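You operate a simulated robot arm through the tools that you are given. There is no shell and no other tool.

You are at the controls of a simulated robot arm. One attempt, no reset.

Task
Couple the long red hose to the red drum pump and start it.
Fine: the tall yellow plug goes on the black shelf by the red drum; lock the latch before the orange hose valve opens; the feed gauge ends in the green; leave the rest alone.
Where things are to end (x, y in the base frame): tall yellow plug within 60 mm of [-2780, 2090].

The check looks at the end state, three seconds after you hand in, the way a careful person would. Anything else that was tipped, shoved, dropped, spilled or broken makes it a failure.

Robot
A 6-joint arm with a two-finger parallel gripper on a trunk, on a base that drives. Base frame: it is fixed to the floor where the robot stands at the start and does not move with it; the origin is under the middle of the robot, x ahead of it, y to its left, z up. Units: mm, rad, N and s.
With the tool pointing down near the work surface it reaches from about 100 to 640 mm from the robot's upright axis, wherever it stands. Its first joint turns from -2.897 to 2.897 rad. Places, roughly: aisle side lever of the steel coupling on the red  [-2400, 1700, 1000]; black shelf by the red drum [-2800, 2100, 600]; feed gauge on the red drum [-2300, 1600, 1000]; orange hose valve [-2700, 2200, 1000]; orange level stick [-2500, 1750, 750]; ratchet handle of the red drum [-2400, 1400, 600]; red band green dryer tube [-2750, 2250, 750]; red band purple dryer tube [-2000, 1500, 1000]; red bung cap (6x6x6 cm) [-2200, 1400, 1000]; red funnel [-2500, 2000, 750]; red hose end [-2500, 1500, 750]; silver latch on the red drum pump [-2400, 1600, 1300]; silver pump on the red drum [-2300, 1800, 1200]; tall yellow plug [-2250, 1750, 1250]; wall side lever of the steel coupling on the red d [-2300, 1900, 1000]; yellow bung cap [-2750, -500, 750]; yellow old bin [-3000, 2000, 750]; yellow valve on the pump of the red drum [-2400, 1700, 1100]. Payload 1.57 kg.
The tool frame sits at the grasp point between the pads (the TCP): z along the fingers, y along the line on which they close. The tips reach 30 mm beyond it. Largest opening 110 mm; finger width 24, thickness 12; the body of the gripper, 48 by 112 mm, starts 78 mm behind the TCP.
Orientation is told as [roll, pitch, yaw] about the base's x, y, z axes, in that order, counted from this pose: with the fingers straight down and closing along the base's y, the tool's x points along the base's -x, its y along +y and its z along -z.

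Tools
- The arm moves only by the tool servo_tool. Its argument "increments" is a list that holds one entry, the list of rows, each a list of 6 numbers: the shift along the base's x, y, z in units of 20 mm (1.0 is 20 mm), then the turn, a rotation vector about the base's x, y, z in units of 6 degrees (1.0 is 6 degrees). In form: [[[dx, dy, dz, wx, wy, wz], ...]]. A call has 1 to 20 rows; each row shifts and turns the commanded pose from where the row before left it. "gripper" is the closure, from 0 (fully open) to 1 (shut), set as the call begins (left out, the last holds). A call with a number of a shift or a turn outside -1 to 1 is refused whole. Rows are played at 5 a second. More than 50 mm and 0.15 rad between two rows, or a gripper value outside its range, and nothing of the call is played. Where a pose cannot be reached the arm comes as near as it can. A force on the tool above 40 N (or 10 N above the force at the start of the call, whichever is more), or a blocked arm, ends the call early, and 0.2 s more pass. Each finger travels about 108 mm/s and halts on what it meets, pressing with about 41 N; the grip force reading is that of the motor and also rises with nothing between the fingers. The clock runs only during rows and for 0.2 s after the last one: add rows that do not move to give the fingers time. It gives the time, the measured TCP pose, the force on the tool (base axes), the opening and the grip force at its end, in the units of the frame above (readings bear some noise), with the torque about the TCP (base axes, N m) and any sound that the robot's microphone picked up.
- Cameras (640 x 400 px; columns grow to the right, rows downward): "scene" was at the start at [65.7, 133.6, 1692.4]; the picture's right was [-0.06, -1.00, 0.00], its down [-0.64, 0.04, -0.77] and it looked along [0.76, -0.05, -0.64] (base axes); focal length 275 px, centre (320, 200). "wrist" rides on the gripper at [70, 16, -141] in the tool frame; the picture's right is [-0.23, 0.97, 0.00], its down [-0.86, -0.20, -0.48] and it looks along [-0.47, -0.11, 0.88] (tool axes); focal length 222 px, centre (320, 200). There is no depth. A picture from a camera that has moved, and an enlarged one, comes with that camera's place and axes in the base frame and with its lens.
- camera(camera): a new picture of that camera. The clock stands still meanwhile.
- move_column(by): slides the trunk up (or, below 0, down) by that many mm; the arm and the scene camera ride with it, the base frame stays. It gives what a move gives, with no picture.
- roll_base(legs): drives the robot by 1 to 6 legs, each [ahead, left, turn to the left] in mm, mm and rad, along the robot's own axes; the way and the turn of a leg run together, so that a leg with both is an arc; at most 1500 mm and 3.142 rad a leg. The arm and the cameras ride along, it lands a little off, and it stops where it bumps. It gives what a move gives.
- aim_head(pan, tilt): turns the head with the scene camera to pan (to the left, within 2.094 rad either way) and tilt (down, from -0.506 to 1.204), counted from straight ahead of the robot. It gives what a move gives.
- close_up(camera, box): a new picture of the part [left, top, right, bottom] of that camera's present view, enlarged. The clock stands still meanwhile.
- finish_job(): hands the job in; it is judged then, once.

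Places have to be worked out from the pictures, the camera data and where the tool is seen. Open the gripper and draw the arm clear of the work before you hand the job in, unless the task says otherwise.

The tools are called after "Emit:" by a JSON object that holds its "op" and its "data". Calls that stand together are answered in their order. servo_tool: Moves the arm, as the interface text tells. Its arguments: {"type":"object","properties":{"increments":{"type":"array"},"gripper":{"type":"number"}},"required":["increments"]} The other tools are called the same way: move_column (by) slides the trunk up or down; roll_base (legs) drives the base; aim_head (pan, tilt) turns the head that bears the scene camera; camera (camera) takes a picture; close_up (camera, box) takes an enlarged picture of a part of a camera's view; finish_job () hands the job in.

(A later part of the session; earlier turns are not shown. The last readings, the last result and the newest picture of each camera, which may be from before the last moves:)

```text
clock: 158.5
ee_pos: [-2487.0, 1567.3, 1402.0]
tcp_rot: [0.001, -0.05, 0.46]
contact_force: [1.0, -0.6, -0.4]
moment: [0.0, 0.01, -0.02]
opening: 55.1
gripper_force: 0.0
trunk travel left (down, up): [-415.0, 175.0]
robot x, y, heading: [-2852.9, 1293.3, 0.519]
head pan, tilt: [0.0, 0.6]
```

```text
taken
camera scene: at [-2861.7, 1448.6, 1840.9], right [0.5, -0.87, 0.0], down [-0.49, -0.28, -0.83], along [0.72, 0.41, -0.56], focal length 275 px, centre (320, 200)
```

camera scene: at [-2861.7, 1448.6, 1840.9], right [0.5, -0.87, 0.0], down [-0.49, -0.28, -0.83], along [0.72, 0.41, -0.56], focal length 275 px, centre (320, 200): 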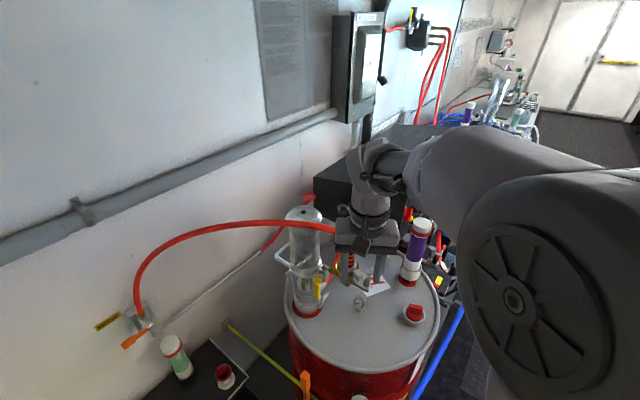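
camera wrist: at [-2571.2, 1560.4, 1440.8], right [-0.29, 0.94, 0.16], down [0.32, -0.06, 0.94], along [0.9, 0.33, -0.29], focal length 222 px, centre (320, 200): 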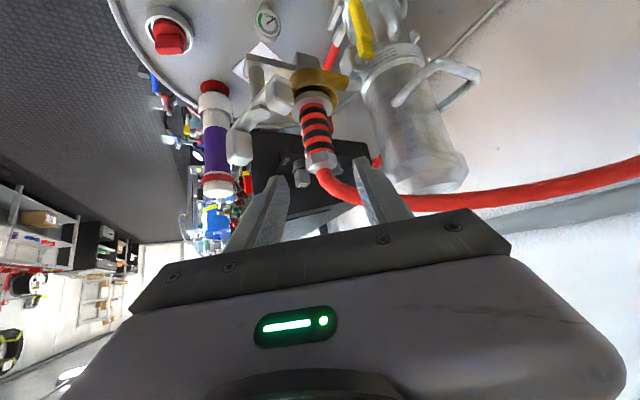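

Nearly straight down. I'll yaw the tool to about 2.0 rad, correct the last bit of pitch, and close the fingers to make a pusher.

Emit:
{"op": "servo_tool", "data": {"increments": [[[0, 0, 0, -0.2, 0.43, 0], [0, 0, 0, 0, 0, 0.98], [0, 0, 0, 0, 0, 0.98], [0, 0, 0, 0, 0, 0.98], [0, 0, 0, 0, 0, 0.98], [0, 0, 0, 0, 0, 0.98], [0, 0, 0, 0, 0, 0.98], [0, 0, 0, 0, 0, 0.98], [0, 0, 0, 0, 0, 0.98], [0, 0, 0, 0, 0, 0.98], [0, 0, 0, 0, 0, 0.98], [0, 0, 0, 0, 0, 0.98], [0, 0, 0, 0, 0, 0.98], [0, 0, 0, 0, 0, 0.98], [0, 0, 0, 0, 0, 0.98], [0, 0, 0, 0, 0, 0.98], [0, 0, 0, 0, 0, 0]]], "gripper": 1}}

Emit:
{"op": "camera", "data": {"camera": "wrist"}}

```text
clock: 162.1
ee_pos: [-2488.3, 1567.3, 1401.4]
tcp_rot: [0.002, 0.0, 2.001]
contact_force: [0.1, 0.0, 0.0]
moment: [0.0, -0.04, -0.03]
opening: 0.3
gripper_force: 21.3
trunk travel left (down, up): [-415.0, 175.0]
robot x, y, heading: [-2854.4, 1293.6, 0.518]
head pan, tilt: [0.0, 0.6]
```

```text
taken
camera wrist: at [-2472.1, 1497.2, 1542.8], right [-0.98, -0.2, 0.0], down [-0.17, 0.86, 0.48], along [-0.1, 0.47, -0.88], focal length 222 px, centre (320, 200)
```

wrist: 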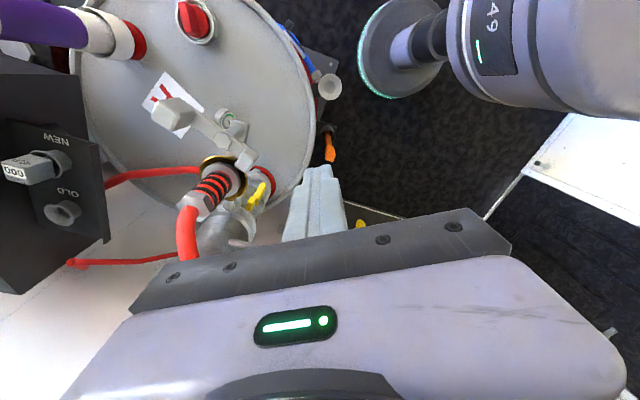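

I'll zoom to measure the latch's present pose from this view.

Emit:
{"op": "close_up", "data": {"camera": "wrist", "box": [130, 80, 290, 230]}}

```text
2.67 times, centred on (210, 155) of wrist
camera zoom: at [-2472.1, 1497.2, 1542.8], right [-0.98, -0.2, 0.0], down [-0.17, 0.86, 0.48], along [-0.1, 0.47, -0.88], focal length 592 px, centre (613, 320)
```

zoom: 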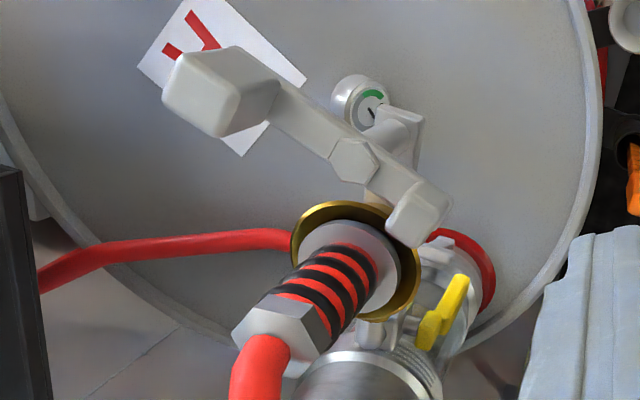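

The pivot is at (-2376, 1580), and the handle at (-2333, 1556) must swing about 65 degrees back towards -x. I'll carry the closed fingers over to the far side of the handle, at (-2314, 1592), staying above the latch.

Emit:
{"op": "servo_tool", "data": {"increments": [[[0.97, 0.0, 0, 0, 0, 0], [0.97, 0.0, 0, 0, 0, 0], [0.97, 0.0, 0, 0, 0, 0], [0.97, 0.0, 0, 0, 0, 0], [0.97, 0.0, 0, 0, 0, 0], [0.97, 0.2, 0, 0, 0, 0], [0.97, 0.3, -0.3, 0, 0, 0], [0.97, 0.35, -0.3, 0, 0, 0], [0.97, 0.4, -0.3, 0, 0, 0], [0, 0, 0, 0, 0, 0]]], "gripper": 1}}

Emit:
{"op": "camera", "data": {"camera": "wrist"}}

Emit:
{"op": "camera", "data": {"camera": "scene"}}

```text
clock: 164.3
ee_pos: [-2313.8, 1592.6, 1385.2]
tcp_rot: [0.002, -0.001, 2.0]
contact_force: [0.4, 0.5, 0.6]
moment: [0.03, -0.04, 0.04]
opening: 0.0
gripper_force: 20.9
trunk travel left (down, up): [-415.0, 175.0]
robot x, y, heading: [-2856.3, 1292.8, 0.519]
head pan, tilt: [0.0, 0.6]
```

```text
taken
camera wrist: at [-2298.5, 1522.5, 1525.9], right [-0.98, -0.2, 0.0], down [-0.17, 0.86, 0.48], along [-0.1, 0.47, -0.88], focal length 222 px, centre (320, 200)
```

wrist: 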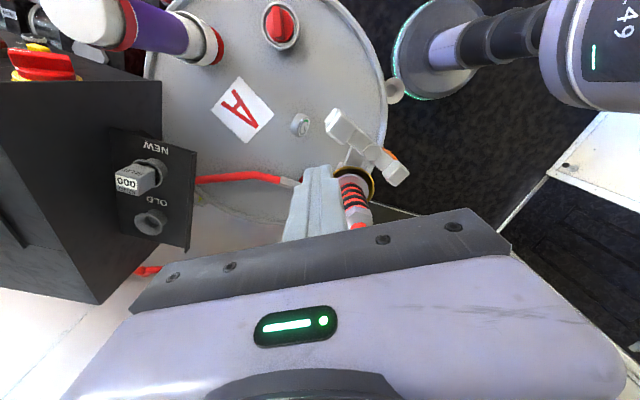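

```text
taken
camera scene: at [-2862.5, 1448.2, 1840.9], right [0.5, -0.87, 0.0], down [-0.49, -0.28, -0.83], along [0.72, 0.41, -0.56], focal length 275 px, centre (320, 200)
```

scene: 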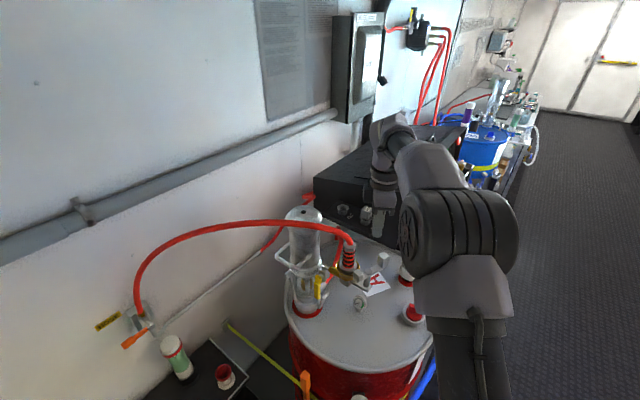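

I'll zoom on both views to check clearance before lowering.

Emit:
{"op": "close_up", "data": {"camera": "scene", "box": [310, 190, 430, 310]}}

Emit:
{"op": "close_up", "data": {"camera": "wrist", "box": [260, 90, 420, 240]}}

```text
3.33 times, centred on (370, 250) of scene
camera zoom: at [-2862.5, 1448.2, 1840.9], right [0.5, -0.87, 0.0], down [-0.49, -0.28, -0.83], along [0.72, 0.41, -0.56], focal length 918 px, centre (153, 33)
```

zoom: 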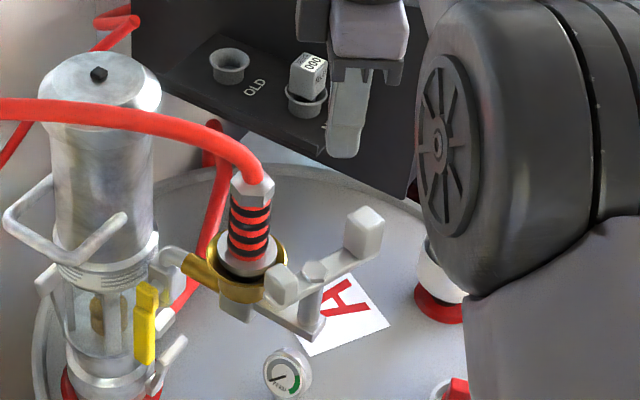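

```text
2.67 times, centred on (340, 165) of wrist
camera zoom: at [-2298.5, 1522.5, 1525.9], right [-0.98, -0.2, 0.0], down [-0.17, 0.86, 0.48], along [-0.1, 0.47, -0.88], focal length 592 px, centre (267, 293)
```

zoom: 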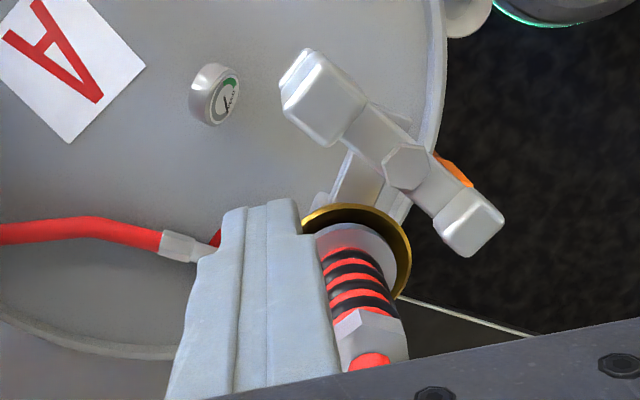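

There is good clearance to the fitting and handle. I'll lower the closed fingers to z 1295 beside the handle.

Emit:
{"op": "servo_tool", "data": {"increments": [[[0, 0, -0.9, 0, 0, 0], [0, 0, -0.9, 0, 0, 0], [0, 0, -0.9, 0, 0, 0], [0, 0, -0.9, 0, 0, 0], [0, 0, -0.9, 0, 0, 0], [0, 0, 0, 0, 0, 0]]], "gripper": 1}}

Emit:
{"op": "close_up", "data": {"camera": "scene", "box": [310, 190, 430, 310]}}

Emit:
{"op": "close_up", "data": {"camera": "wrist", "box": [260, 70, 440, 240]}}

```text
clock: 165.7
ee_pos: [-2312.5, 1592.5, 1293.6]
tcp_rot: [0.002, 0.001, 2.0]
contact_force: [0.5, 0.7, 0.2]
moment: [-0.05, 0.02, 0.0]
opening: 0.0
gripper_force: 21.6
trunk travel left (down, up): [-415.0, 175.0]
robot x, y, heading: [-2853.2, 1294.6, 0.522]
head pan, tilt: [0.0, 0.6]
```

```text
3.33 times, centred on (370, 250) of scene
camera zoom: at [-2861.7, 1448.6, 1840.9], right [0.5, -0.87, 0.0], down [-0.49, -0.28, -0.83], along [0.72, 0.41, -0.56], focal length 918 px, centre (153, 33)
```

zoom: 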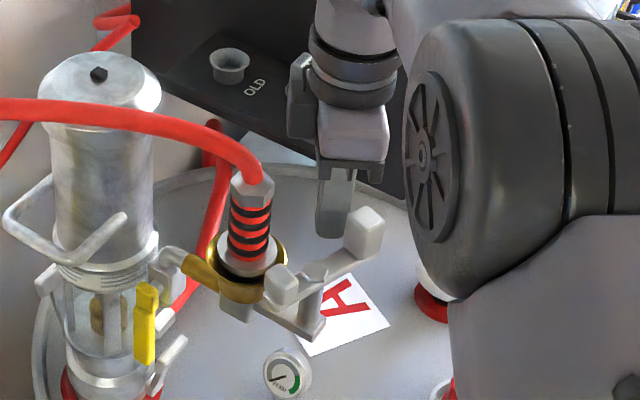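

```text
2.35 times, centred on (350, 155) of wrist
camera zoom: at [-2297.1, 1522.5, 1434.8], right [-0.98, -0.2, 0.0], down [-0.17, 0.86, 0.48], along [-0.1, 0.47, -0.88], focal length 523 px, centre (249, 306)
```

zoom: 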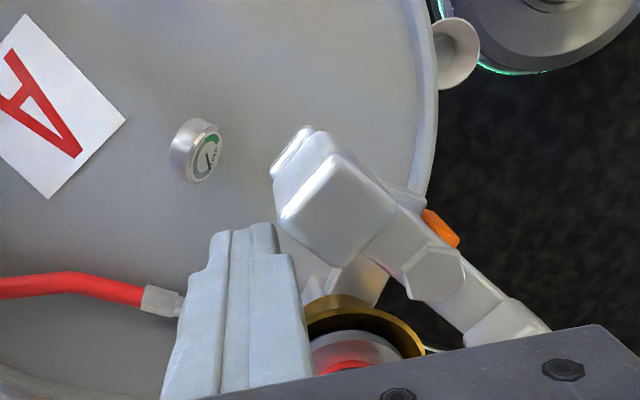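

The fingers are in place beside the handle. I'll push it around the arc about the pivot, first to roughly half way.

Emit:
{"op": "servo_tool", "data": {"increments": [[[-0.21, -0.33, 0, 0, 0, 0], [-0.21, -0.33, 0, 0, 0, 0], [-0.03, -0.29, 0, 0, 0, 0], [-0.04, -0.28, 0, 0, 0, 0], [-0.09, -0.27, 0, 0, 0, 0], [-0.1, -0.27, 0, 0, 0, 0], [-0.14, -0.25, 0, 0, 0, 0], [-0.16, -0.24, 0, 0, 0, 0], [0, 0, 0, 0, 0, 0]]], "gripper": 1}}

Emit:
{"op": "close_up", "data": {"camera": "scene", "box": [310, 190, 430, 310]}}

Emit:
{"op": "close_up", "data": {"camera": "wrist", "box": [260, 70, 440, 240]}}

```text
clock: 167.7
ee_pos: [-2331.1, 1547.0, 1294.1]
tcp_rot: [0.002, -0.001, 1.999]
contact_force: [0.4, 0.1, 0.4]
moment: [0.02, -0.01, 0.0]
opening: 0.0
gripper_force: 21.8
trunk travel left (down, up): [-415.0, 175.0]
robot x, y, heading: [-2853.8, 1291.8, 0.515]
head pan, tilt: [0.0, 0.6]
```

```text
3.33 times, centred on (370, 250) of scene
camera zoom: at [-2861.4, 1448.8, 1840.8], right [0.5, -0.87, 0.0], down [-0.49, -0.28, -0.83], along [0.72, 0.41, -0.56], focal length 918 px, centre (153, 33)
```

zoom: 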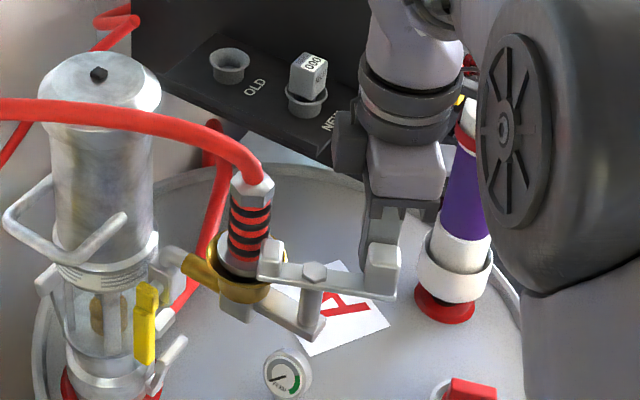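

```text
2.35 times, centred on (350, 155) of wrist
camera zoom: at [-2316.9, 1477.5, 1435.2], right [-0.98, -0.2, 0.0], down [-0.17, 0.86, 0.48], along [-0.1, 0.47, -0.88], focal length 523 px, centre (249, 306)
```

zoom: 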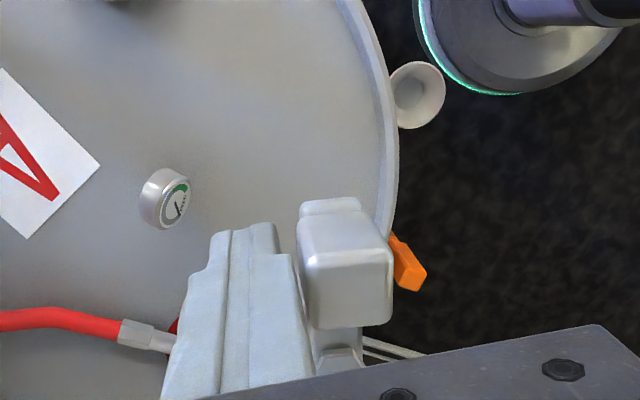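

The latch follows with hardly any force, and the claw is swinging over the fitting's flange. I'll push on to the locked position, expecting the stop.

Emit:
{"op": "servo_tool", "data": {"increments": [[[-0.2, -0.21, 0, 0, 0, 0], [-0.2, -0.2, 0, 0, 0, 0], [-0.23, -0.18, 0, 0, 0, 0], [-0.24, -0.16, 0, 0, 0, 0], [-0.26, -0.12, 0, 0, 0, 0], [0, 0, 0, 0, 0, 0]]], "gripper": 1}}

Emit:
{"op": "close_up", "data": {"camera": "scene", "box": [310, 190, 430, 310]}}

Emit:
{"op": "close_up", "data": {"camera": "wrist", "box": [260, 70, 440, 240]}}

```text
clock: 169.1
ee_pos: [-2348.8, 1530.6, 1293.6]
tcp_rot: [0.002, 0.001, 2.002]
contact_force: [32.0, 10.4, 11.6]
moment: [-0.02, 0.59, -0.32]
opening: 0.0
gripper_force: 21.3
trunk travel left (down, up): [-415.0, 175.0]
robot x, y, heading: [-2852.9, 1293.4, 0.52]
head pan, tilt: [0.0, 0.6]
```

```text
3.33 times, centred on (370, 250) of scene
camera zoom: at [-2854.6, 1450.5, 1840.8], right [0.49, -0.87, 0.0], down [-0.49, -0.28, -0.82], along [0.71, 0.41, -0.57], focal length 918 px, centre (153, 33)
```

zoom: 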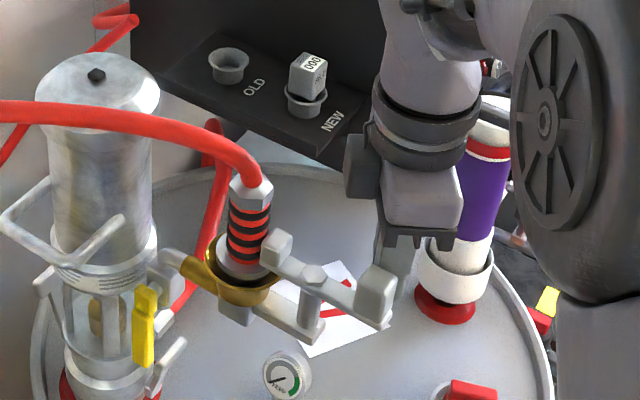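

```text
2.35 times, centred on (350, 155) of wrist
camera zoom: at [-2333.7, 1461.8, 1434.7], right [-0.98, -0.2, 0.0], down [-0.17, 0.86, 0.48], along [-0.1, 0.47, -0.88], focal length 523 px, centre (249, 306)
```

zoom: 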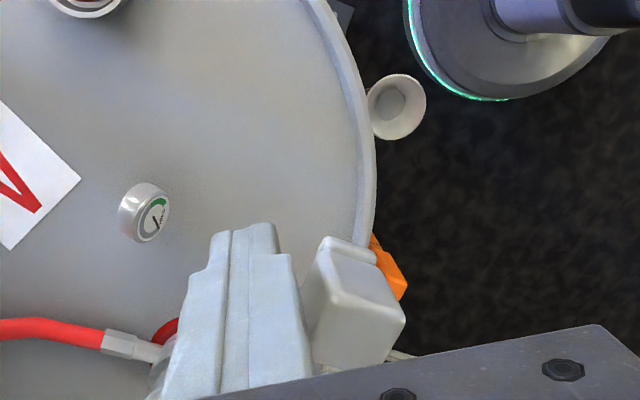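

Resistance of 32 N in x: the latch has reached its stop. I'll press 2 mm more to be sure it is home, then back away.

Emit:
{"op": "servo_tool", "data": {"increments": [[[-0.1, -0.03, 0, 0, 0, 0], [0, 0, 0, 0, 0, 0]]], "gripper": 1}}

Emit:
{"op": "servo_tool", "data": {"increments": [[[0.5, 0.05, 0, 0, 0, 0], [0.8, 0, 0, 0, 0, 0], [0.5, -0.2, 0.5, 0, 0, 0], [0, 0, 1, 0, 0, 0], [0, 0, 1, 0, 0, 0], [0, 0, 1, 0, 0, 0], [0, 0, 1, 0, 0, 0], [0, 0, 0, 0, 0, 0]]], "gripper": 1}}

Emit:
{"op": "camera", "data": {"camera": "wrist"}}

Emit:
{"op": "close_up", "data": {"camera": "scene", "box": [310, 190, 430, 310]}}

```text
clock: 169.6
ee_pos: [-2348.5, 1531.6, 1293.6]
tcp_rot: [-0.003, 0.002, 2.001]
contact_force: [24.2, 4.5, -5.5]
moment: [-0.09, 0.33, -0.19]
opening: 0.0
gripper_force: 21.9
trunk travel left (down, up): [-415.0, 175.0]
robot x, y, heading: [-2856.5, 1295.3, 0.513]
head pan, tilt: [0.0, 0.6]
stopped in row 2: the force on the tool passed its limit at 46 N (the readings are from after the stop); the commanded pose is now the measured one
```

```text
clock: 171.4
ee_pos: [-2319.1, 1525.4, 1385.3]
tcp_rot: [-0.005, 0.003, 2.0]
contact_force: [0.0, -0.2, 0.5]
moment: [0.03, 0.02, 0.02]
opening: 0.0
gripper_force: 21.1
trunk travel left (down, up): [-415.0, 175.0]
robot x, y, heading: [-2856.3, 1295.3, 0.518]
head pan, tilt: [0.0, 0.6]
```

```text
taken
camera wrist: at [-2304.6, 1456.4, 1526.8], right [-0.98, -0.2, 0.0], down [-0.18, 0.86, 0.48], along [-0.09, 0.47, -0.88], focal length 222 px, centre (320, 200)
```

wrist: 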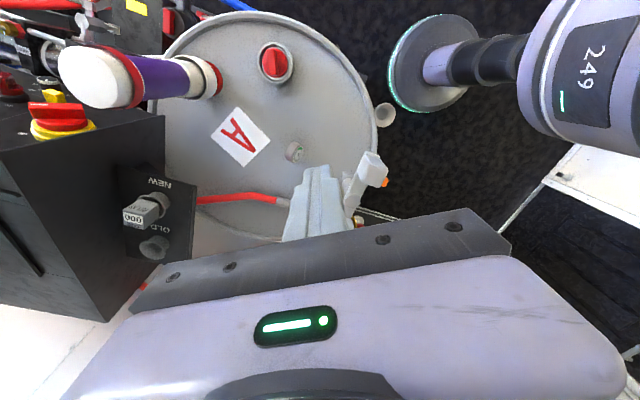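

```text
3.33 times, centred on (370, 250) of scene
camera zoom: at [-2860.9, 1448.9, 1840.8], right [0.49, -0.87, 0.0], down [-0.49, -0.28, -0.82], along [0.72, 0.41, -0.57], focal length 918 px, centre (153, 33)
```

zoom: 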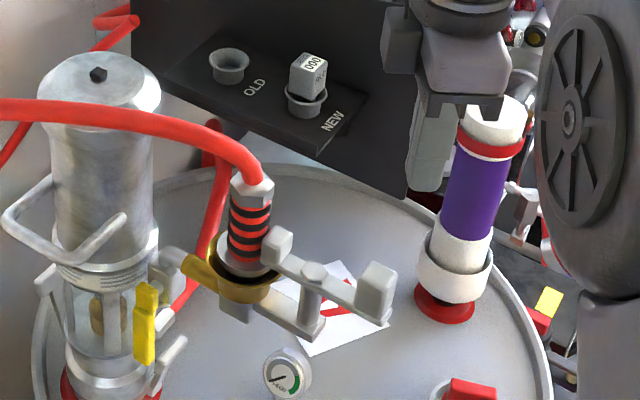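

The claw sits over the fitting's flange again, in the same line as at the start, so the latch is locked. Before leaving I'll look closely at the yellow valve and the gauge.

Emit:
{"op": "close_up", "data": {"camera": "scene", "box": [310, 250, 350, 310]}}

Emit:
{"op": "close_up", "data": {"camera": "scene", "box": [345, 285, 375, 315]}}

```text
6.67 times, centred on (330, 280) of scene
camera zoom: at [-2860.9, 1448.9, 1840.8], right [0.49, -0.87, 0.0], down [-0.49, -0.28, -0.82], along [0.72, 0.41, -0.57], focal length 1836 px, centre (253, -333)
```

zoom: 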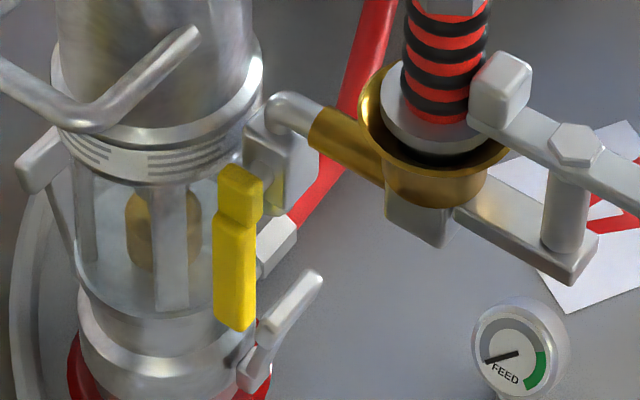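

```text
13.33 times, centred on (360, 300) of scene
camera zoom: at [-2860.9, 1448.9, 1840.8], right [0.49, -0.87, 0.0], down [-0.49, -0.28, -0.82], along [0.72, 0.41, -0.57], focal length 3672 px, centre (-213, -1133)
```

zoom: 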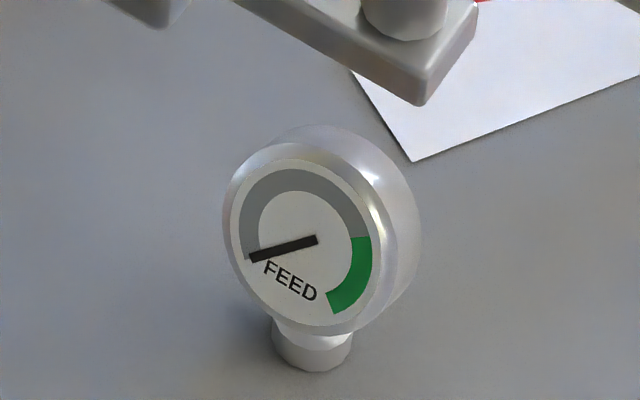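

The gauge sits at zero and its green is at the high end. The blue drum's pump in the distance may show how a connected pump's levers stand, so I'll zoom in on it.

Emit:
{"op": "close_up", "data": {"camera": "scene", "box": [450, 60, 550, 180]}}

Emit:
{"op": "close_up", "data": {"camera": "scene", "box": [475, 65, 525, 125]}}

```text
3.33 times, centred on (500, 120) of scene
camera zoom: at [-2860.9, 1448.9, 1840.8], right [0.49, -0.87, 0.0], down [-0.49, -0.28, -0.82], along [0.72, 0.41, -0.57], focal length 918 px, centre (-280, 467)
```

zoom: 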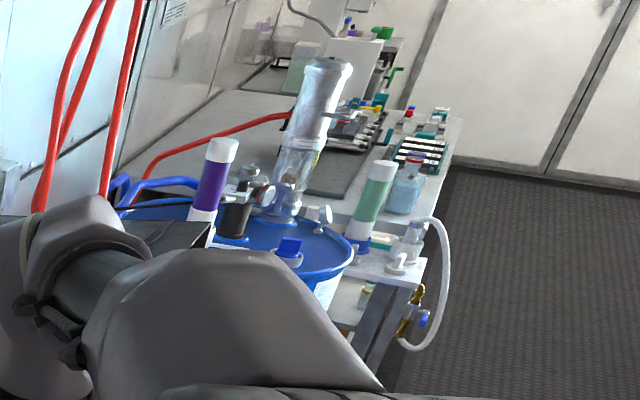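

```text
6.67 times, centred on (500, 95) of scene
camera zoom: at [-2860.9, 1448.9, 1840.8], right [0.49, -0.87, 0.0], down [-0.49, -0.28, -0.82], along [0.72, 0.41, -0.57], focal length 1836 px, centre (-880, 900)
```

zoom: 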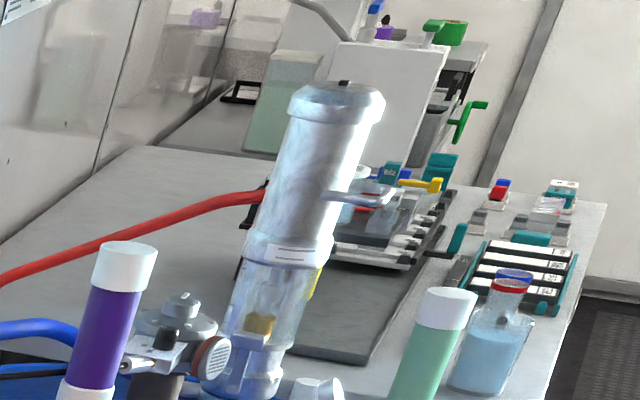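

That doesn't settle the yellow lever, so the gauge itself will tell. Now for the orange valve: I'll draw the arm back over the latch at safe height and unwind the yaw.

Emit:
{"op": "servo_tool", "data": {"increments": [[[-0.6, -0.5, 0.4, 0, 0, 0], [-0.93, -0.4, 0, 0, 0, 0], [-0.93, -0.33, 0, 0, 0, 0], [-0.93, -0.33, 0, 0, 0, 0], [-0.93, -0.33, 0, 0, 0, 0], [-0.93, -0.33, 0, 0, 0, 0], [-0.93, -0.33, 0, 0, 0, -0.9], [-0.93, -0.33, 0, 0, 0, -0.9], [-0.93, -0.33, 0, 0, 0, -0.9], [-0.93, -0.33, 0, 0, 0, -0.9], [-0.93, -0.33, 0, 0, 0, -0.9], [-0.93, -0.33, 0, 0, 0, -0.9], [-0.6, -0.2, 0, 0, 0, -0.9], [0, 0, 0, 0, 0, -0.9], [0, 0, 0, 0, 0, -0.9], [0, 0, 0, 0, 0, -0.9], [0, 0, 0, 0, 0, 0]]], "gripper": 1}}

Emit:
{"op": "camera", "data": {"camera": "scene"}}

```text
clock: 175.0
ee_pos: [-2548.8, 1439.1, 1392.7]
tcp_rot: [-0.003, 0.001, 1.056]
contact_force: [-0.3, 1.2, -0.5]
moment: [0.01, 0.0, -0.01]
opening: 0.3
gripper_force: 21.6
trunk travel left (down, up): [-415.0, 175.0]
robot x, y, heading: [-2854.0, 1294.6, 0.518]
head pan, tilt: [0.0, 0.6]
```

```text
taken
camera scene: at [-2861.2, 1448.7, 1840.9], right [0.49, -0.87, 0.0], down [-0.49, -0.28, -0.83], along [0.72, 0.41, -0.56], focal length 275 px, centre (320, 200)
```

scene: 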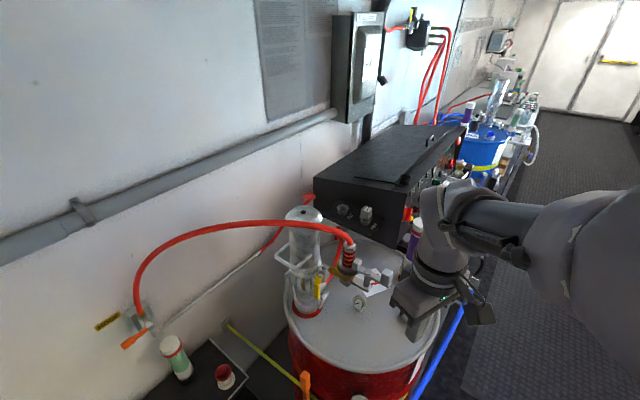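

The hose and latch look right from here. I'll turn the base left to face the wall; the arm's reach of about 340 mm stays well away from the hose, over 600 mm off.

Emit:
{"op": "roll_base", "data": {"legs": [[0, 0, 1.05]]}}

```text
clock: 178.0
ee_pos: [-2826.2, 1629.0, 1392.5]
tcp_rot: [-0.003, 0.002, 2.106]
contact_force: [-1.0, -0.5, -0.2]
moment: [-0.01, 0.03, -0.02]
opening: 0.0
gripper_force: 21.1
trunk travel left (down, up): [-415.0, 175.0]
robot x, y, heading: [-2852.8, 1293.2, 1.57]
head pan, tilt: [0.0, 0.6]
```

Now I'll lower the trunk by 300 mm here over free floor.

Emit:
{"op": "move_column", "data": {"by": -300}}

Emit:
{"op": "aim_head", "data": {"pan": 0.0, "tilt": 0.4}}

Emit:
{"op": "camera", "data": {"camera": "scene"}}

```text
clock: 181.0
ee_pos: [-2825.8, 1629.4, 1093.7]
tcp_rot: [-0.003, 0.001, 2.106]
contact_force: [0.2, 0.6, -0.6]
moment: [0.04, 0.02, 0.0]
opening: 0.0
gripper_force: 21.1
trunk travel left (down, up): [-115.0, 475.0]
robot x, y, heading: [-2849.5, 1296.3, 1.566]
head pan, tilt: [0.0, 0.6]
```

```text
clock: 181.8
ee_pos: [-2825.9, 1628.5, 1093.0]
tcp_rot: [-0.002, 0.002, 2.107]
contact_force: [-0.4, -0.8, -0.2]
moment: [0.0, 0.0, -0.01]
opening: 0.2
gripper_force: 21.5
trunk travel left (down, up): [-115.0, 475.0]
robot x, y, heading: [-2850.9, 1297.1, 1.568]
head pan, tilt: [0.0, 0.4]
```

```text
taken
camera scene: at [-2991.0, 1366.4, 1559.0], right [1.0, 0.0, 0.0], down [0.0, -0.39, -0.92], along [0.0, 0.92, -0.39], focal length 275 px, centre (320, 200)
```

scene: 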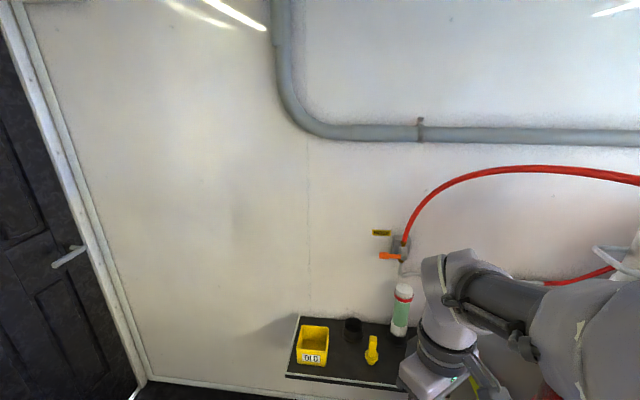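

I can see the orange valve well. I'll zoom to measure it from here.

Emit:
{"op": "close_up", "data": {"camera": "scene", "box": [365, 220, 425, 270]}}

```text
8.00 times, centred on (395, 245) of scene
camera zoom: at [-2991.0, 1366.4, 1559.0], right [1.0, 0.0, 0.0], down [0.0, -0.39, -0.92], along [0.0, 0.92, -0.39], focal length 2203 px, centre (-280, -160)
```

zoom: 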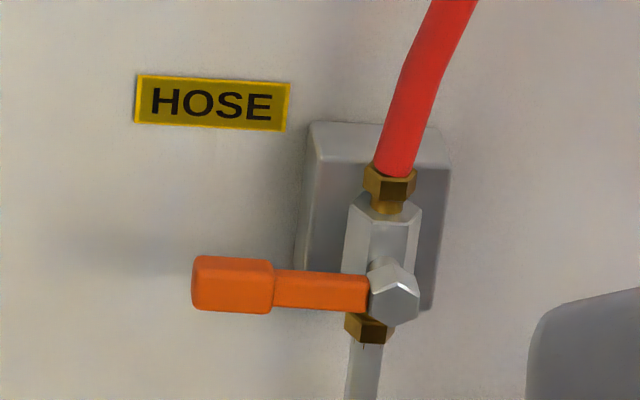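

Combining views, the valve hub is near (-2693, 2170, 1004) and the lever's grip spans x -2782 to -2747 at z about 1005, in the plane y about 2172. I'll drive to about (-2811, 1582), facing the wall.

Emit:
{"op": "roll_base", "data": {"legs": [[285, -40, 0]]}}

```text
clock: 183.7
ee_pos: [-2781.6, 1908.4, 1092.7]
tcp_rot: [-0.002, 0.002, 2.099]
contact_force: [0.7, -0.9, 0.2]
moment: [-0.01, -0.04, 0.05]
opening: 0.1
gripper_force: 20.7
trunk travel left (down, up): [-115.0, 475.0]
robot x, y, heading: [-2810.4, 1574.1, 1.558]
head pan, tilt: [0.0, 0.4]
```

Now I'll extend the arm to about (-2790, 2090, 1110) and align its yaw with the wall.

Emit:
{"op": "servo_tool", "data": {"increments": [[[-0.04, 0.91, 0.09, 0, 0, -0.51], [-0.04, 0.91, 0.09, 0, 0, -0.51], [-0.04, 0.91, 0.09, 0, 0, -0.51], [-0.04, 0.91, 0.09, 0, 0, -0.51], [-0.04, 0.91, 0.09, 0, 0, -0.51], [-0.04, 0.91, 0.09, 0, 0, -0.51], [-0.04, 0.91, 0.09, 0, 0, -0.51], [-0.04, 0.91, 0.09, 0, 0, -0.51], [-0.04, 0.91, 0.09, 0, 0, -0.51], [-0.04, 0.91, 0.09, 0, 0, -0.51], [0, 0, 0, 0, 0, 0]]], "gripper": 1}}

Emit:
{"op": "servo_tool", "data": {"increments": [[[0, 0, 0, 1, 0, 0], [0, 0, 0, 1, 0, 0], [0, 0, 0, 1, 0, 0], [0, 0, 0, 1, 0, 0], [0, 0, 0, 1, 0, 0], [0, 0, 0, 1, 0, 0], [0, 0, 0, 1, 0, 0], [0, 0, 0, 1, 0, 0], [0, 0, 0, 1, 0, 0], [0, 0, 0, 1, 0, 0], [0, 0, 0, 1, 0, 0], [0, 0, 0, 0, 0, 0]]], "gripper": 1}}

Emit:
{"op": "camera", "data": {"camera": "scene"}}

Emit:
{"op": "camera", "data": {"camera": "wrist"}}

```text
clock: 186.1
ee_pos: [-2790.8, 2089.8, 1110.6]
tcp_rot: [-0.003, 0.002, 1.565]
contact_force: [-0.9, 0.2, 0.3]
moment: [-0.02, 0.03, 0.02]
opening: 0.0
gripper_force: 21.6
trunk travel left (down, up): [-115.0, 475.0]
robot x, y, heading: [-2811.9, 1576.8, 1.559]
head pan, tilt: [0.0, 0.4]
```

```text
clock: 188.7
ee_pos: [-2788.9, 2090.2, 1110.8]
tcp_rot: [0.008, -1.149, 1.558]
contact_force: [-0.5, 0.2, 0.0]
moment: [0.01, 0.0, -0.01]
opening: 0.0
gripper_force: 21.7
out of reach, approached as far as the arm can: row 9
trunk travel left (down, up): [-115.0, 475.0]
robot x, y, heading: [-2812.1, 1571.0, 1.561]
head pan, tilt: [0.0, 0.4]
```

```text
taken
camera scene: at [-2948.5, 1646.0, 1559.1], right [1.0, -0.01, 0.0], down [0.0, -0.39, -0.92], along [0.01, 0.92, -0.39], focal length 275 px, centre (320, 200)
```

scene: 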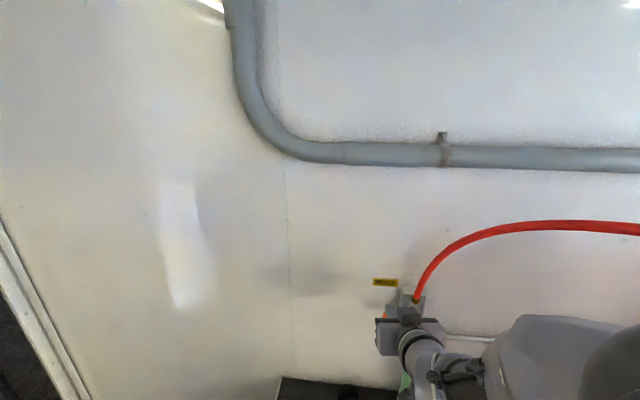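

```text
taken
camera wrist: at [-2805.8, 1932.9, 1104.8], right [-0.97, 0.1, 0.21], down [0.2, -0.09, 0.98], along [0.11, 0.99, 0.07], focal length 222 px, centre (320, 200)
```

wrist: 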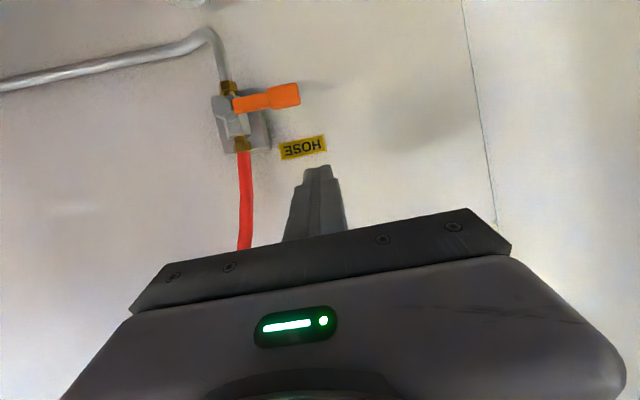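

The tool is pitched 66 degrees, pointing at the wall, and the wrist view confirms the grip near (-2765, 2172, 1005). I'll bring the closed fingers above the grip at z 1075.

Emit:
{"op": "servo_tool", "data": {"increments": [[[0.3, 0.875, -0.45, 0, 0, 0], [0.3, 0.875, -0.45, 0, 0, 0], [0.3, 0.875, -0.45, 0, 0, 0], [0.3, 0.875, -0.45, 0, 0, 0], [0, 0, 0, 0, 0, 0]]], "gripper": 1}}

Emit:
{"op": "camera", "data": {"camera": "wrist"}}

Emit:
{"op": "close_up", "data": {"camera": "wrist", "box": [180, 20, 400, 240]}}

```text
clock: 189.9
ee_pos: [-2765.8, 2159.8, 1073.3]
tcp_rot: [0.007, -1.15, 1.558]
contact_force: [0.1, -0.1, 0.9]
moment: [-0.01, -0.01, -0.01]
opening: 0.0
gripper_force: 20.8
trunk travel left (down, up): [-115.0, 475.0]
robot x, y, heading: [-2808.2, 1574.2, 1.562]
head pan, tilt: [0.0, 0.4]
```

```text
taken
camera wrist: at [-2781.4, 2003.1, 1068.5], right [-0.97, 0.1, 0.21], down [0.2, -0.09, 0.98], along [0.11, 0.99, 0.07], focal length 222 px, centre (320, 200)
```

wrist: 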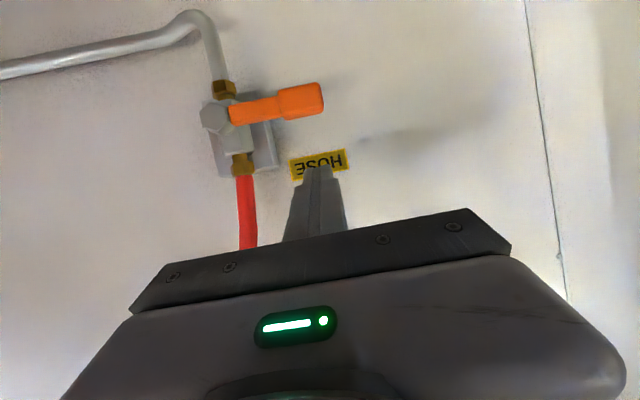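

```text
1.82 times, centred on (290, 130) of wrist
camera zoom: at [-2781.4, 2003.1, 1068.5], right [-0.97, 0.1, 0.21], down [0.2, -0.09, 0.98], along [0.11, 0.99, 0.07], focal length 404 px, centre (374, 327)
```

zoom: 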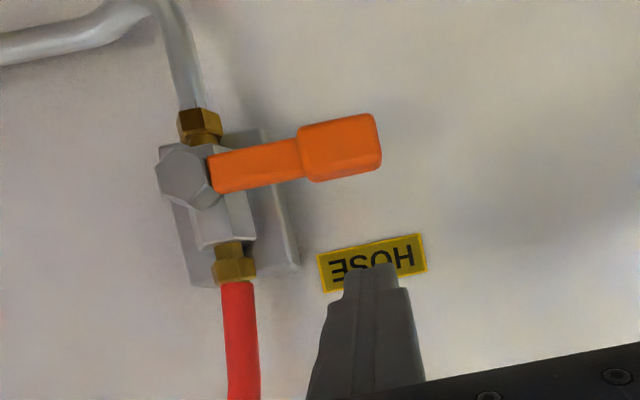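

The fingertips overlap the lever's plane, directly above the grip. I'll lower to just above it, then press gently to learn which way the lever turns.

Emit:
{"op": "servo_tool", "data": {"increments": [[[0, 0.25, -0.5, 0, 0, 0], [0, 0, -0.5, 0, 0, 0], [0, 0, -0.4, 0, 0, 0], [0, 0, 0, 0, 0, 0]]], "gripper": 1}}

Emit:
{"op": "servo_tool", "data": {"increments": [[[0, 0, -0.3, 0, 0, 0], [0, 0, -0.3, 0, 0, 0], [0, 0, 0, 0, 0, 0]]], "gripper": 1}}

Emit:
{"op": "close_up", "data": {"camera": "wrist", "box": [180, 20, 400, 240]}}

```text
clock: 190.9
ee_pos: [-2767.3, 2164.6, 1046.9]
tcp_rot: [0.009, -1.149, 1.559]
contact_force: [-0.1, -0.1, 0.3]
moment: [-0.02, -0.02, 0.0]
opening: 0.0
gripper_force: 21.4
trunk travel left (down, up): [-115.0, 475.0]
robot x, y, heading: [-2809.4, 1575.7, 1.568]
head pan, tilt: [0.0, 0.4]
```

```text
clock: 191.7
ee_pos: [-2766.6, 2164.3, 1035.8]
tcp_rot: [0.007, -1.149, 1.558]
contact_force: [-0.2, 0.9, -0.2]
moment: [-0.02, -0.01, 0.02]
opening: 0.0
gripper_force: 21.1
trunk travel left (down, up): [-115.0, 475.0]
robot x, y, heading: [-2808.7, 1573.6, 1.562]
head pan, tilt: [0.0, 0.4]
```

```text
1.82 times, centred on (290, 130) of wrist
camera zoom: at [-2781.5, 2008.0, 1029.9], right [-0.97, 0.1, 0.21], down [0.2, -0.09, 0.98], along [0.11, 0.99, 0.07], focal length 404 px, centre (374, 327)
```

zoom: 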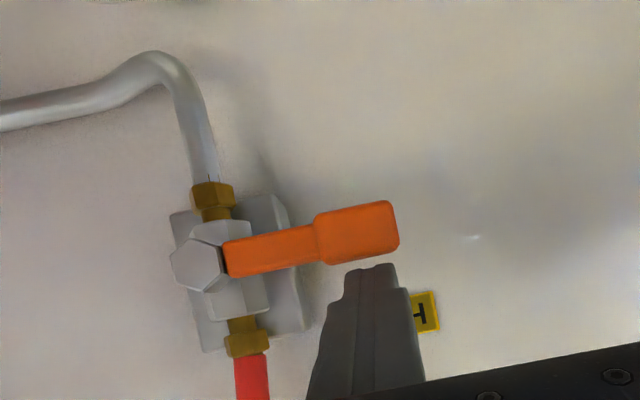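

The fingertips are just above the grip. I'll press down 10 mm and read the force.

Emit:
{"op": "servo_tool", "data": {"increments": [[[0, 0, -0.25, 0, 0, 0], [0, 0, -0.25, 0, 0, 0], [0, 0, 0, 0, 0, 0]]], "gripper": 1}}

Emit:
{"op": "close_up", "data": {"camera": "wrist", "box": [180, 20, 400, 240]}}

```text
clock: 192.5
ee_pos: [-2764.9, 2165.3, 1025.7]
tcp_rot: [0.008, -1.15, 1.557]
contact_force: [-0.5, -0.3, -0.7]
moment: [0.02, 0.0, 0.03]
opening: 0.2
gripper_force: 21.2
trunk travel left (down, up): [-115.0, 475.0]
robot x, y, heading: [-2811.8, 1573.0, 1.56]
head pan, tilt: [0.0, 0.4]
```

```text
1.82 times, centred on (290, 130) of wrist
camera zoom: at [-2781.1, 2008.1, 1020.1], right [-0.97, 0.1, 0.21], down [0.2, -0.09, 0.98], along [0.11, 0.99, 0.07], focal length 404 px, centre (374, 327)
```

zoom: 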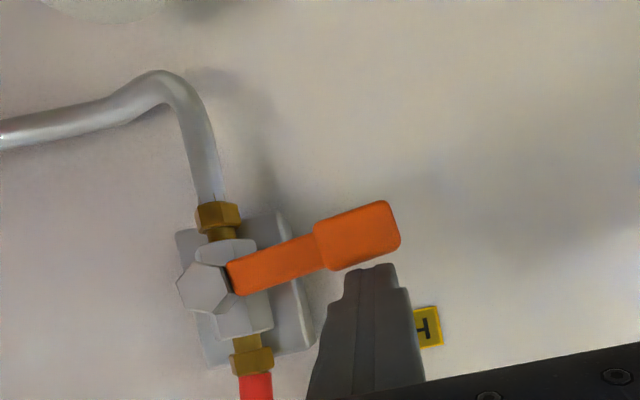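

The lever turns down freely with almost no force. I'll follow its arc down to about 45 degrees.

Emit:
{"op": "servo_tool", "data": {"increments": [[[-0.04, 0, -0.385, 0, 0, 0], [0, 0, -0.46, 0, 0, 0], [0, 0, -0.46, 0, 0, 0], [0.12, 0, -0.445, 0, 0, 0], [0.12, 0, -0.445, 0, 0, 0], [0, 0, 0, 0, 0, 0]]], "gripper": 1}}

Emit:
{"op": "close_up", "data": {"camera": "wrist", "box": [180, 20, 400, 240]}}

```text
clock: 193.9
ee_pos: [-2761.3, 2164.9, 981.2]
tcp_rot: [0.008, -1.151, 1.559]
contact_force: [0.2, -0.5, 0.0]
moment: [0.0, -0.01, -0.02]
opening: 0.1
gripper_force: 21.5
trunk travel left (down, up): [-115.0, 475.0]
robot x, y, heading: [-2811.0, 1573.6, 1.56]
head pan, tilt: [0.0, 0.4]
```

```text
1.82 times, centred on (290, 130) of wrist
camera zoom: at [-2777.6, 2008.0, 975.2], right [-0.97, 0.1, 0.21], down [0.2, -0.09, 0.98], along [0.11, 0.99, 0.07], focal length 404 px, centre (374, 327)
```

zoom: 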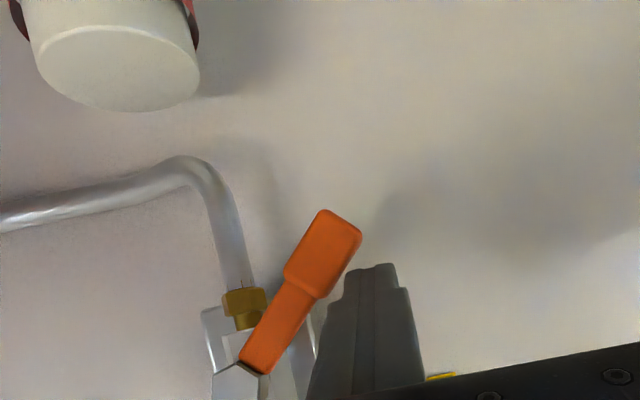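

The lever is at about 50 degrees and follows well. I'll continue along the arc to vertical, watching for the stop.

Emit:
{"op": "servo_tool", "data": {"increments": [[[0.23, 0, -0.4, 0, 0, 0], [0.23, 0, -0.4, 0, 0, 0], [0.33, 0, -0.33, 0, 0, 0], [0.33, 0, -0.33, 0, 0, 0], [0.4, 0, -0.23, 0, 0, 0], [0.4, 0, -0.23, 0, 0, 0], [0, 0, 0, 0, 0, 0]]], "gripper": 1}}

Emit:
{"op": "close_up", "data": {"camera": "wrist", "box": [180, 20, 400, 240]}}

```text
clock: 195.5
ee_pos: [-2720.9, 2165.6, 941.9]
tcp_rot: [0.008, -1.15, 1.557]
contact_force: [-0.7, 0.6, 0.0]
moment: [-0.01, 0.04, -0.04]
opening: 0.2
gripper_force: 21.1
trunk travel left (down, up): [-115.0, 475.0]
robot x, y, heading: [-2811.8, 1572.6, 1.555]
head pan, tilt: [0.0, 0.4]
```

```text
1.82 times, centred on (290, 130) of wrist
camera zoom: at [-2738.5, 2007.9, 936.4], right [-0.97, 0.1, 0.21], down [0.2, -0.09, 0.98], along [0.11, 0.99, 0.07], focal length 404 px, centre (374, 327)
```

zoom: 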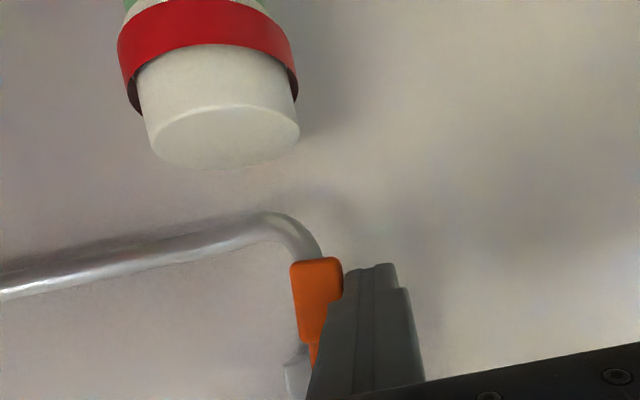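

The lever is about 76 degrees round, not quite vertical. I'll push it further towards +x until it meets its stop.

Emit:
{"op": "servo_tool", "data": {"increments": [[[0.3, 0, -0.1, 0, 0, 0], [0.3, 0, -0.05, 0, 0, 0], [0.2, 0, 0, 0, 0, 0], [0, 0, 0, 0, 0, 0]]], "gripper": 1}}

Emit:
{"op": "close_up", "data": {"camera": "wrist", "box": [180, 20, 400, 240]}}

```text
clock: 196.4
ee_pos: [-2716.2, 2163.8, 940.0]
tcp_rot: [-0.001, -1.151, 1.585]
contact_force: [-16.7, -5.3, 5.2]
moment: [0.07, -0.08, 0.06]
opening: 0.0
gripper_force: 21.5
trunk travel left (down, up): [-115.0, 475.0]
robot x, y, heading: [-2810.6, 1570.2, 1.566]
head pan, tilt: [0.0, 0.4]
stopped in row 4: the force on the tool passed its limit at 42 N (the readings are from after the stop); the commanded pose is now the measured one
```

```text
1.82 times, centred on (290, 130) of wrist
camera zoom: at [-2729.9, 2007.6, 934.6], right [-0.97, 0.08, 0.21], down [0.2, -0.09, 0.98], along [0.1, 0.99, 0.07], focal length 404 px, centre (374, 327)
```

zoom: 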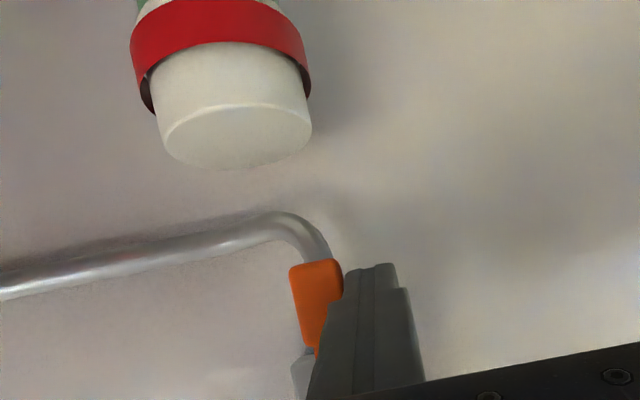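

It met its stop, and the lever now lines up with the pipe. I'll ease off to -x and withdraw from the wall, then look.

Emit:
{"op": "servo_tool", "data": {"increments": [[[-0.6, 0, 0, 0, 0, 0], [-0.6, -0.5, 0, 0, 0, 0], [-0.5, -1, 0.3, 0, 0, 0], [-0.5, -1, 0.5, 0, 0, 0], [-0.5, -0.5, 0.5, 0, 0, 0], [0, 0, 0.5, 0, 0, 0], [0, 0, 0, 0, 0, 0]]], "gripper": 1}}

Emit:
{"op": "camera", "data": {"camera": "wrist"}}

Emit:
{"op": "camera", "data": {"camera": "scene"}}

```text
clock: 198.0
ee_pos: [-2766.2, 2105.8, 975.0]
tcp_rot: [0.006, -1.151, 1.571]
contact_force: [0.8, 0.4, -1.2]
moment: [0.0, 0.0, 0.0]
opening: 0.0
gripper_force: 21.1
trunk travel left (down, up): [-115.0, 475.0]
robot x, y, heading: [-2810.5, 1573.9, 1.568]
head pan, tilt: [0.0, 0.4]
```

```text
taken
camera wrist: at [-2781.5, 1947.9, 969.5], right [-0.97, 0.09, 0.21], down [0.2, -0.09, 0.98], along [0.1, 0.99, 0.07], focal length 222 px, centre (320, 200)
```

wrist: 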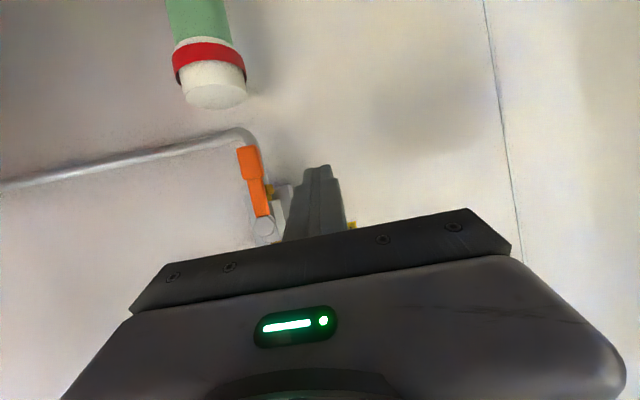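

```text
taken
camera scene: at [-2949.2, 1645.6, 1559.1], right [1.0, -0.01, 0.0], down [0.0, -0.39, -0.92], along [0.01, 0.92, -0.39], focal length 275 px, centre (320, 200)
```

scene: 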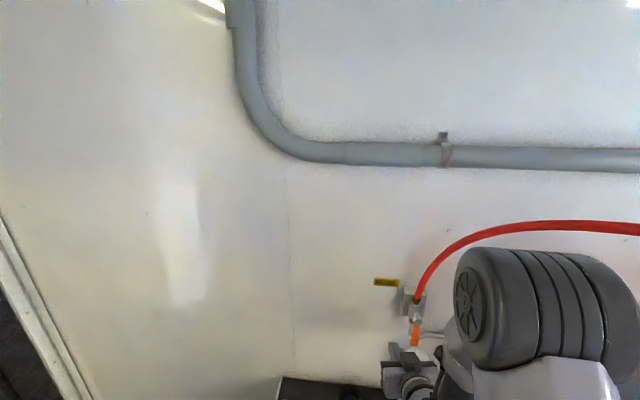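

The orange lever now points straight down along its pipe, so the valve is open. I'll look over at the gauge and the coupling.

Emit:
{"op": "aim_head", "data": {"pan": -1.55, "tilt": 0.6}}

Emit:
{"op": "camera", "data": {"camera": "scene"}}

```text
clock: 199.6
ee_pos: [-2767.5, 2104.8, 975.3]
tcp_rot: [0.004, -1.149, 1.572]
contact_force: [-0.3, 0.1, -0.4]
moment: [0.02, -0.01, 0.0]
opening: 0.0
gripper_force: 21.1
trunk travel left (down, up): [-115.0, 475.0]
robot x, y, heading: [-2810.0, 1573.1, 1.562]
head pan, tilt: [-1.55, 0.6]
```

```text
taken
camera scene: at [-2861.6, 1554.2, 1540.9], right [0.01, -1.0, 0.0], down [-0.56, -0.01, -0.83], along [0.83, 0.01, -0.56], focal length 275 px, centre (320, 200)
```

scene: 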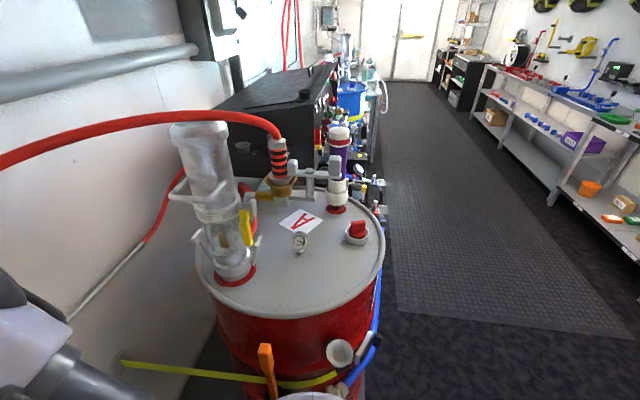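

Emit:
{"op": "close_up", "data": {"camera": "scene", "box": [285, 225, 315, 260]}}

Emit:
{"op": "close_up", "data": {"camera": "scene", "box": [190, 120, 330, 290]}}

Emit:
{"op": "close_up", "data": {"camera": "scene", "box": [220, 170, 290, 270]}}

```text
11.43 times, centred on (300, 242) of scene
camera zoom: at [-2861.6, 1554.2, 1540.9], right [0.01, -1.0, 0.0], down [-0.56, -0.01, -0.83], along [0.83, 0.01, -0.56], focal length 3148 px, centre (549, -286)
```

zoom: 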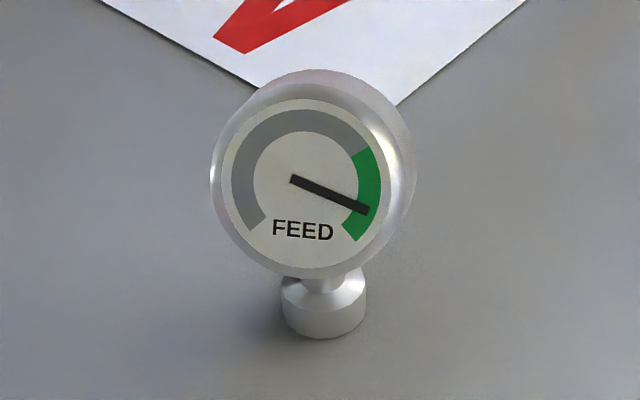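

```text
2.35 times, centred on (260, 205) of scene
camera zoom: at [-2861.6, 1554.2, 1540.9], right [0.01, -1.0, 0.0], down [-0.56, -0.01, -0.83], along [0.83, 0.01, -0.56], focal length 648 px, centre (461, 188)
```

zoom: 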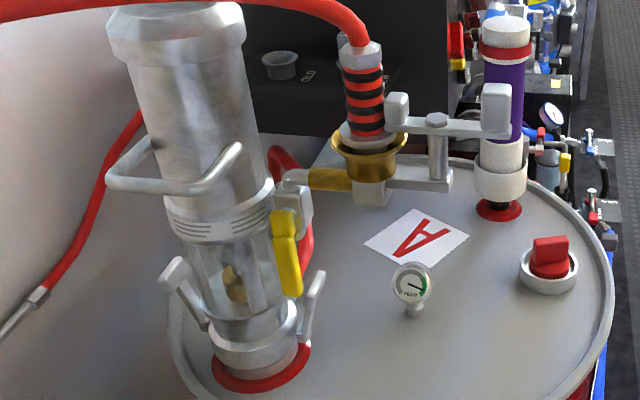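

```text
4.00 times, centred on (255, 220) of scene
camera zoom: at [-2861.6, 1554.2, 1540.9], right [0.01, -1.0, 0.0], down [-0.56, -0.01, -0.83], along [0.83, 0.01, -0.56], focal length 1102 px, centre (580, 120)
```

zoom: 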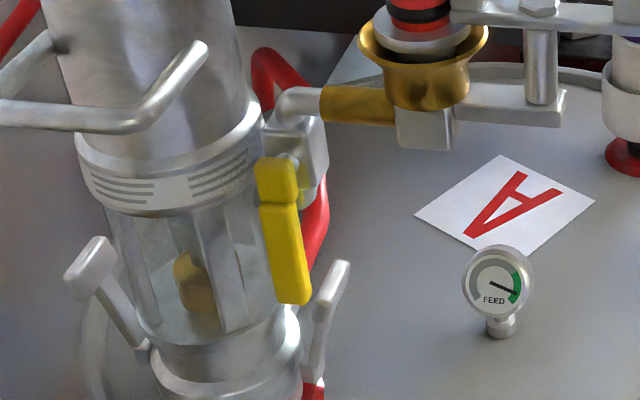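

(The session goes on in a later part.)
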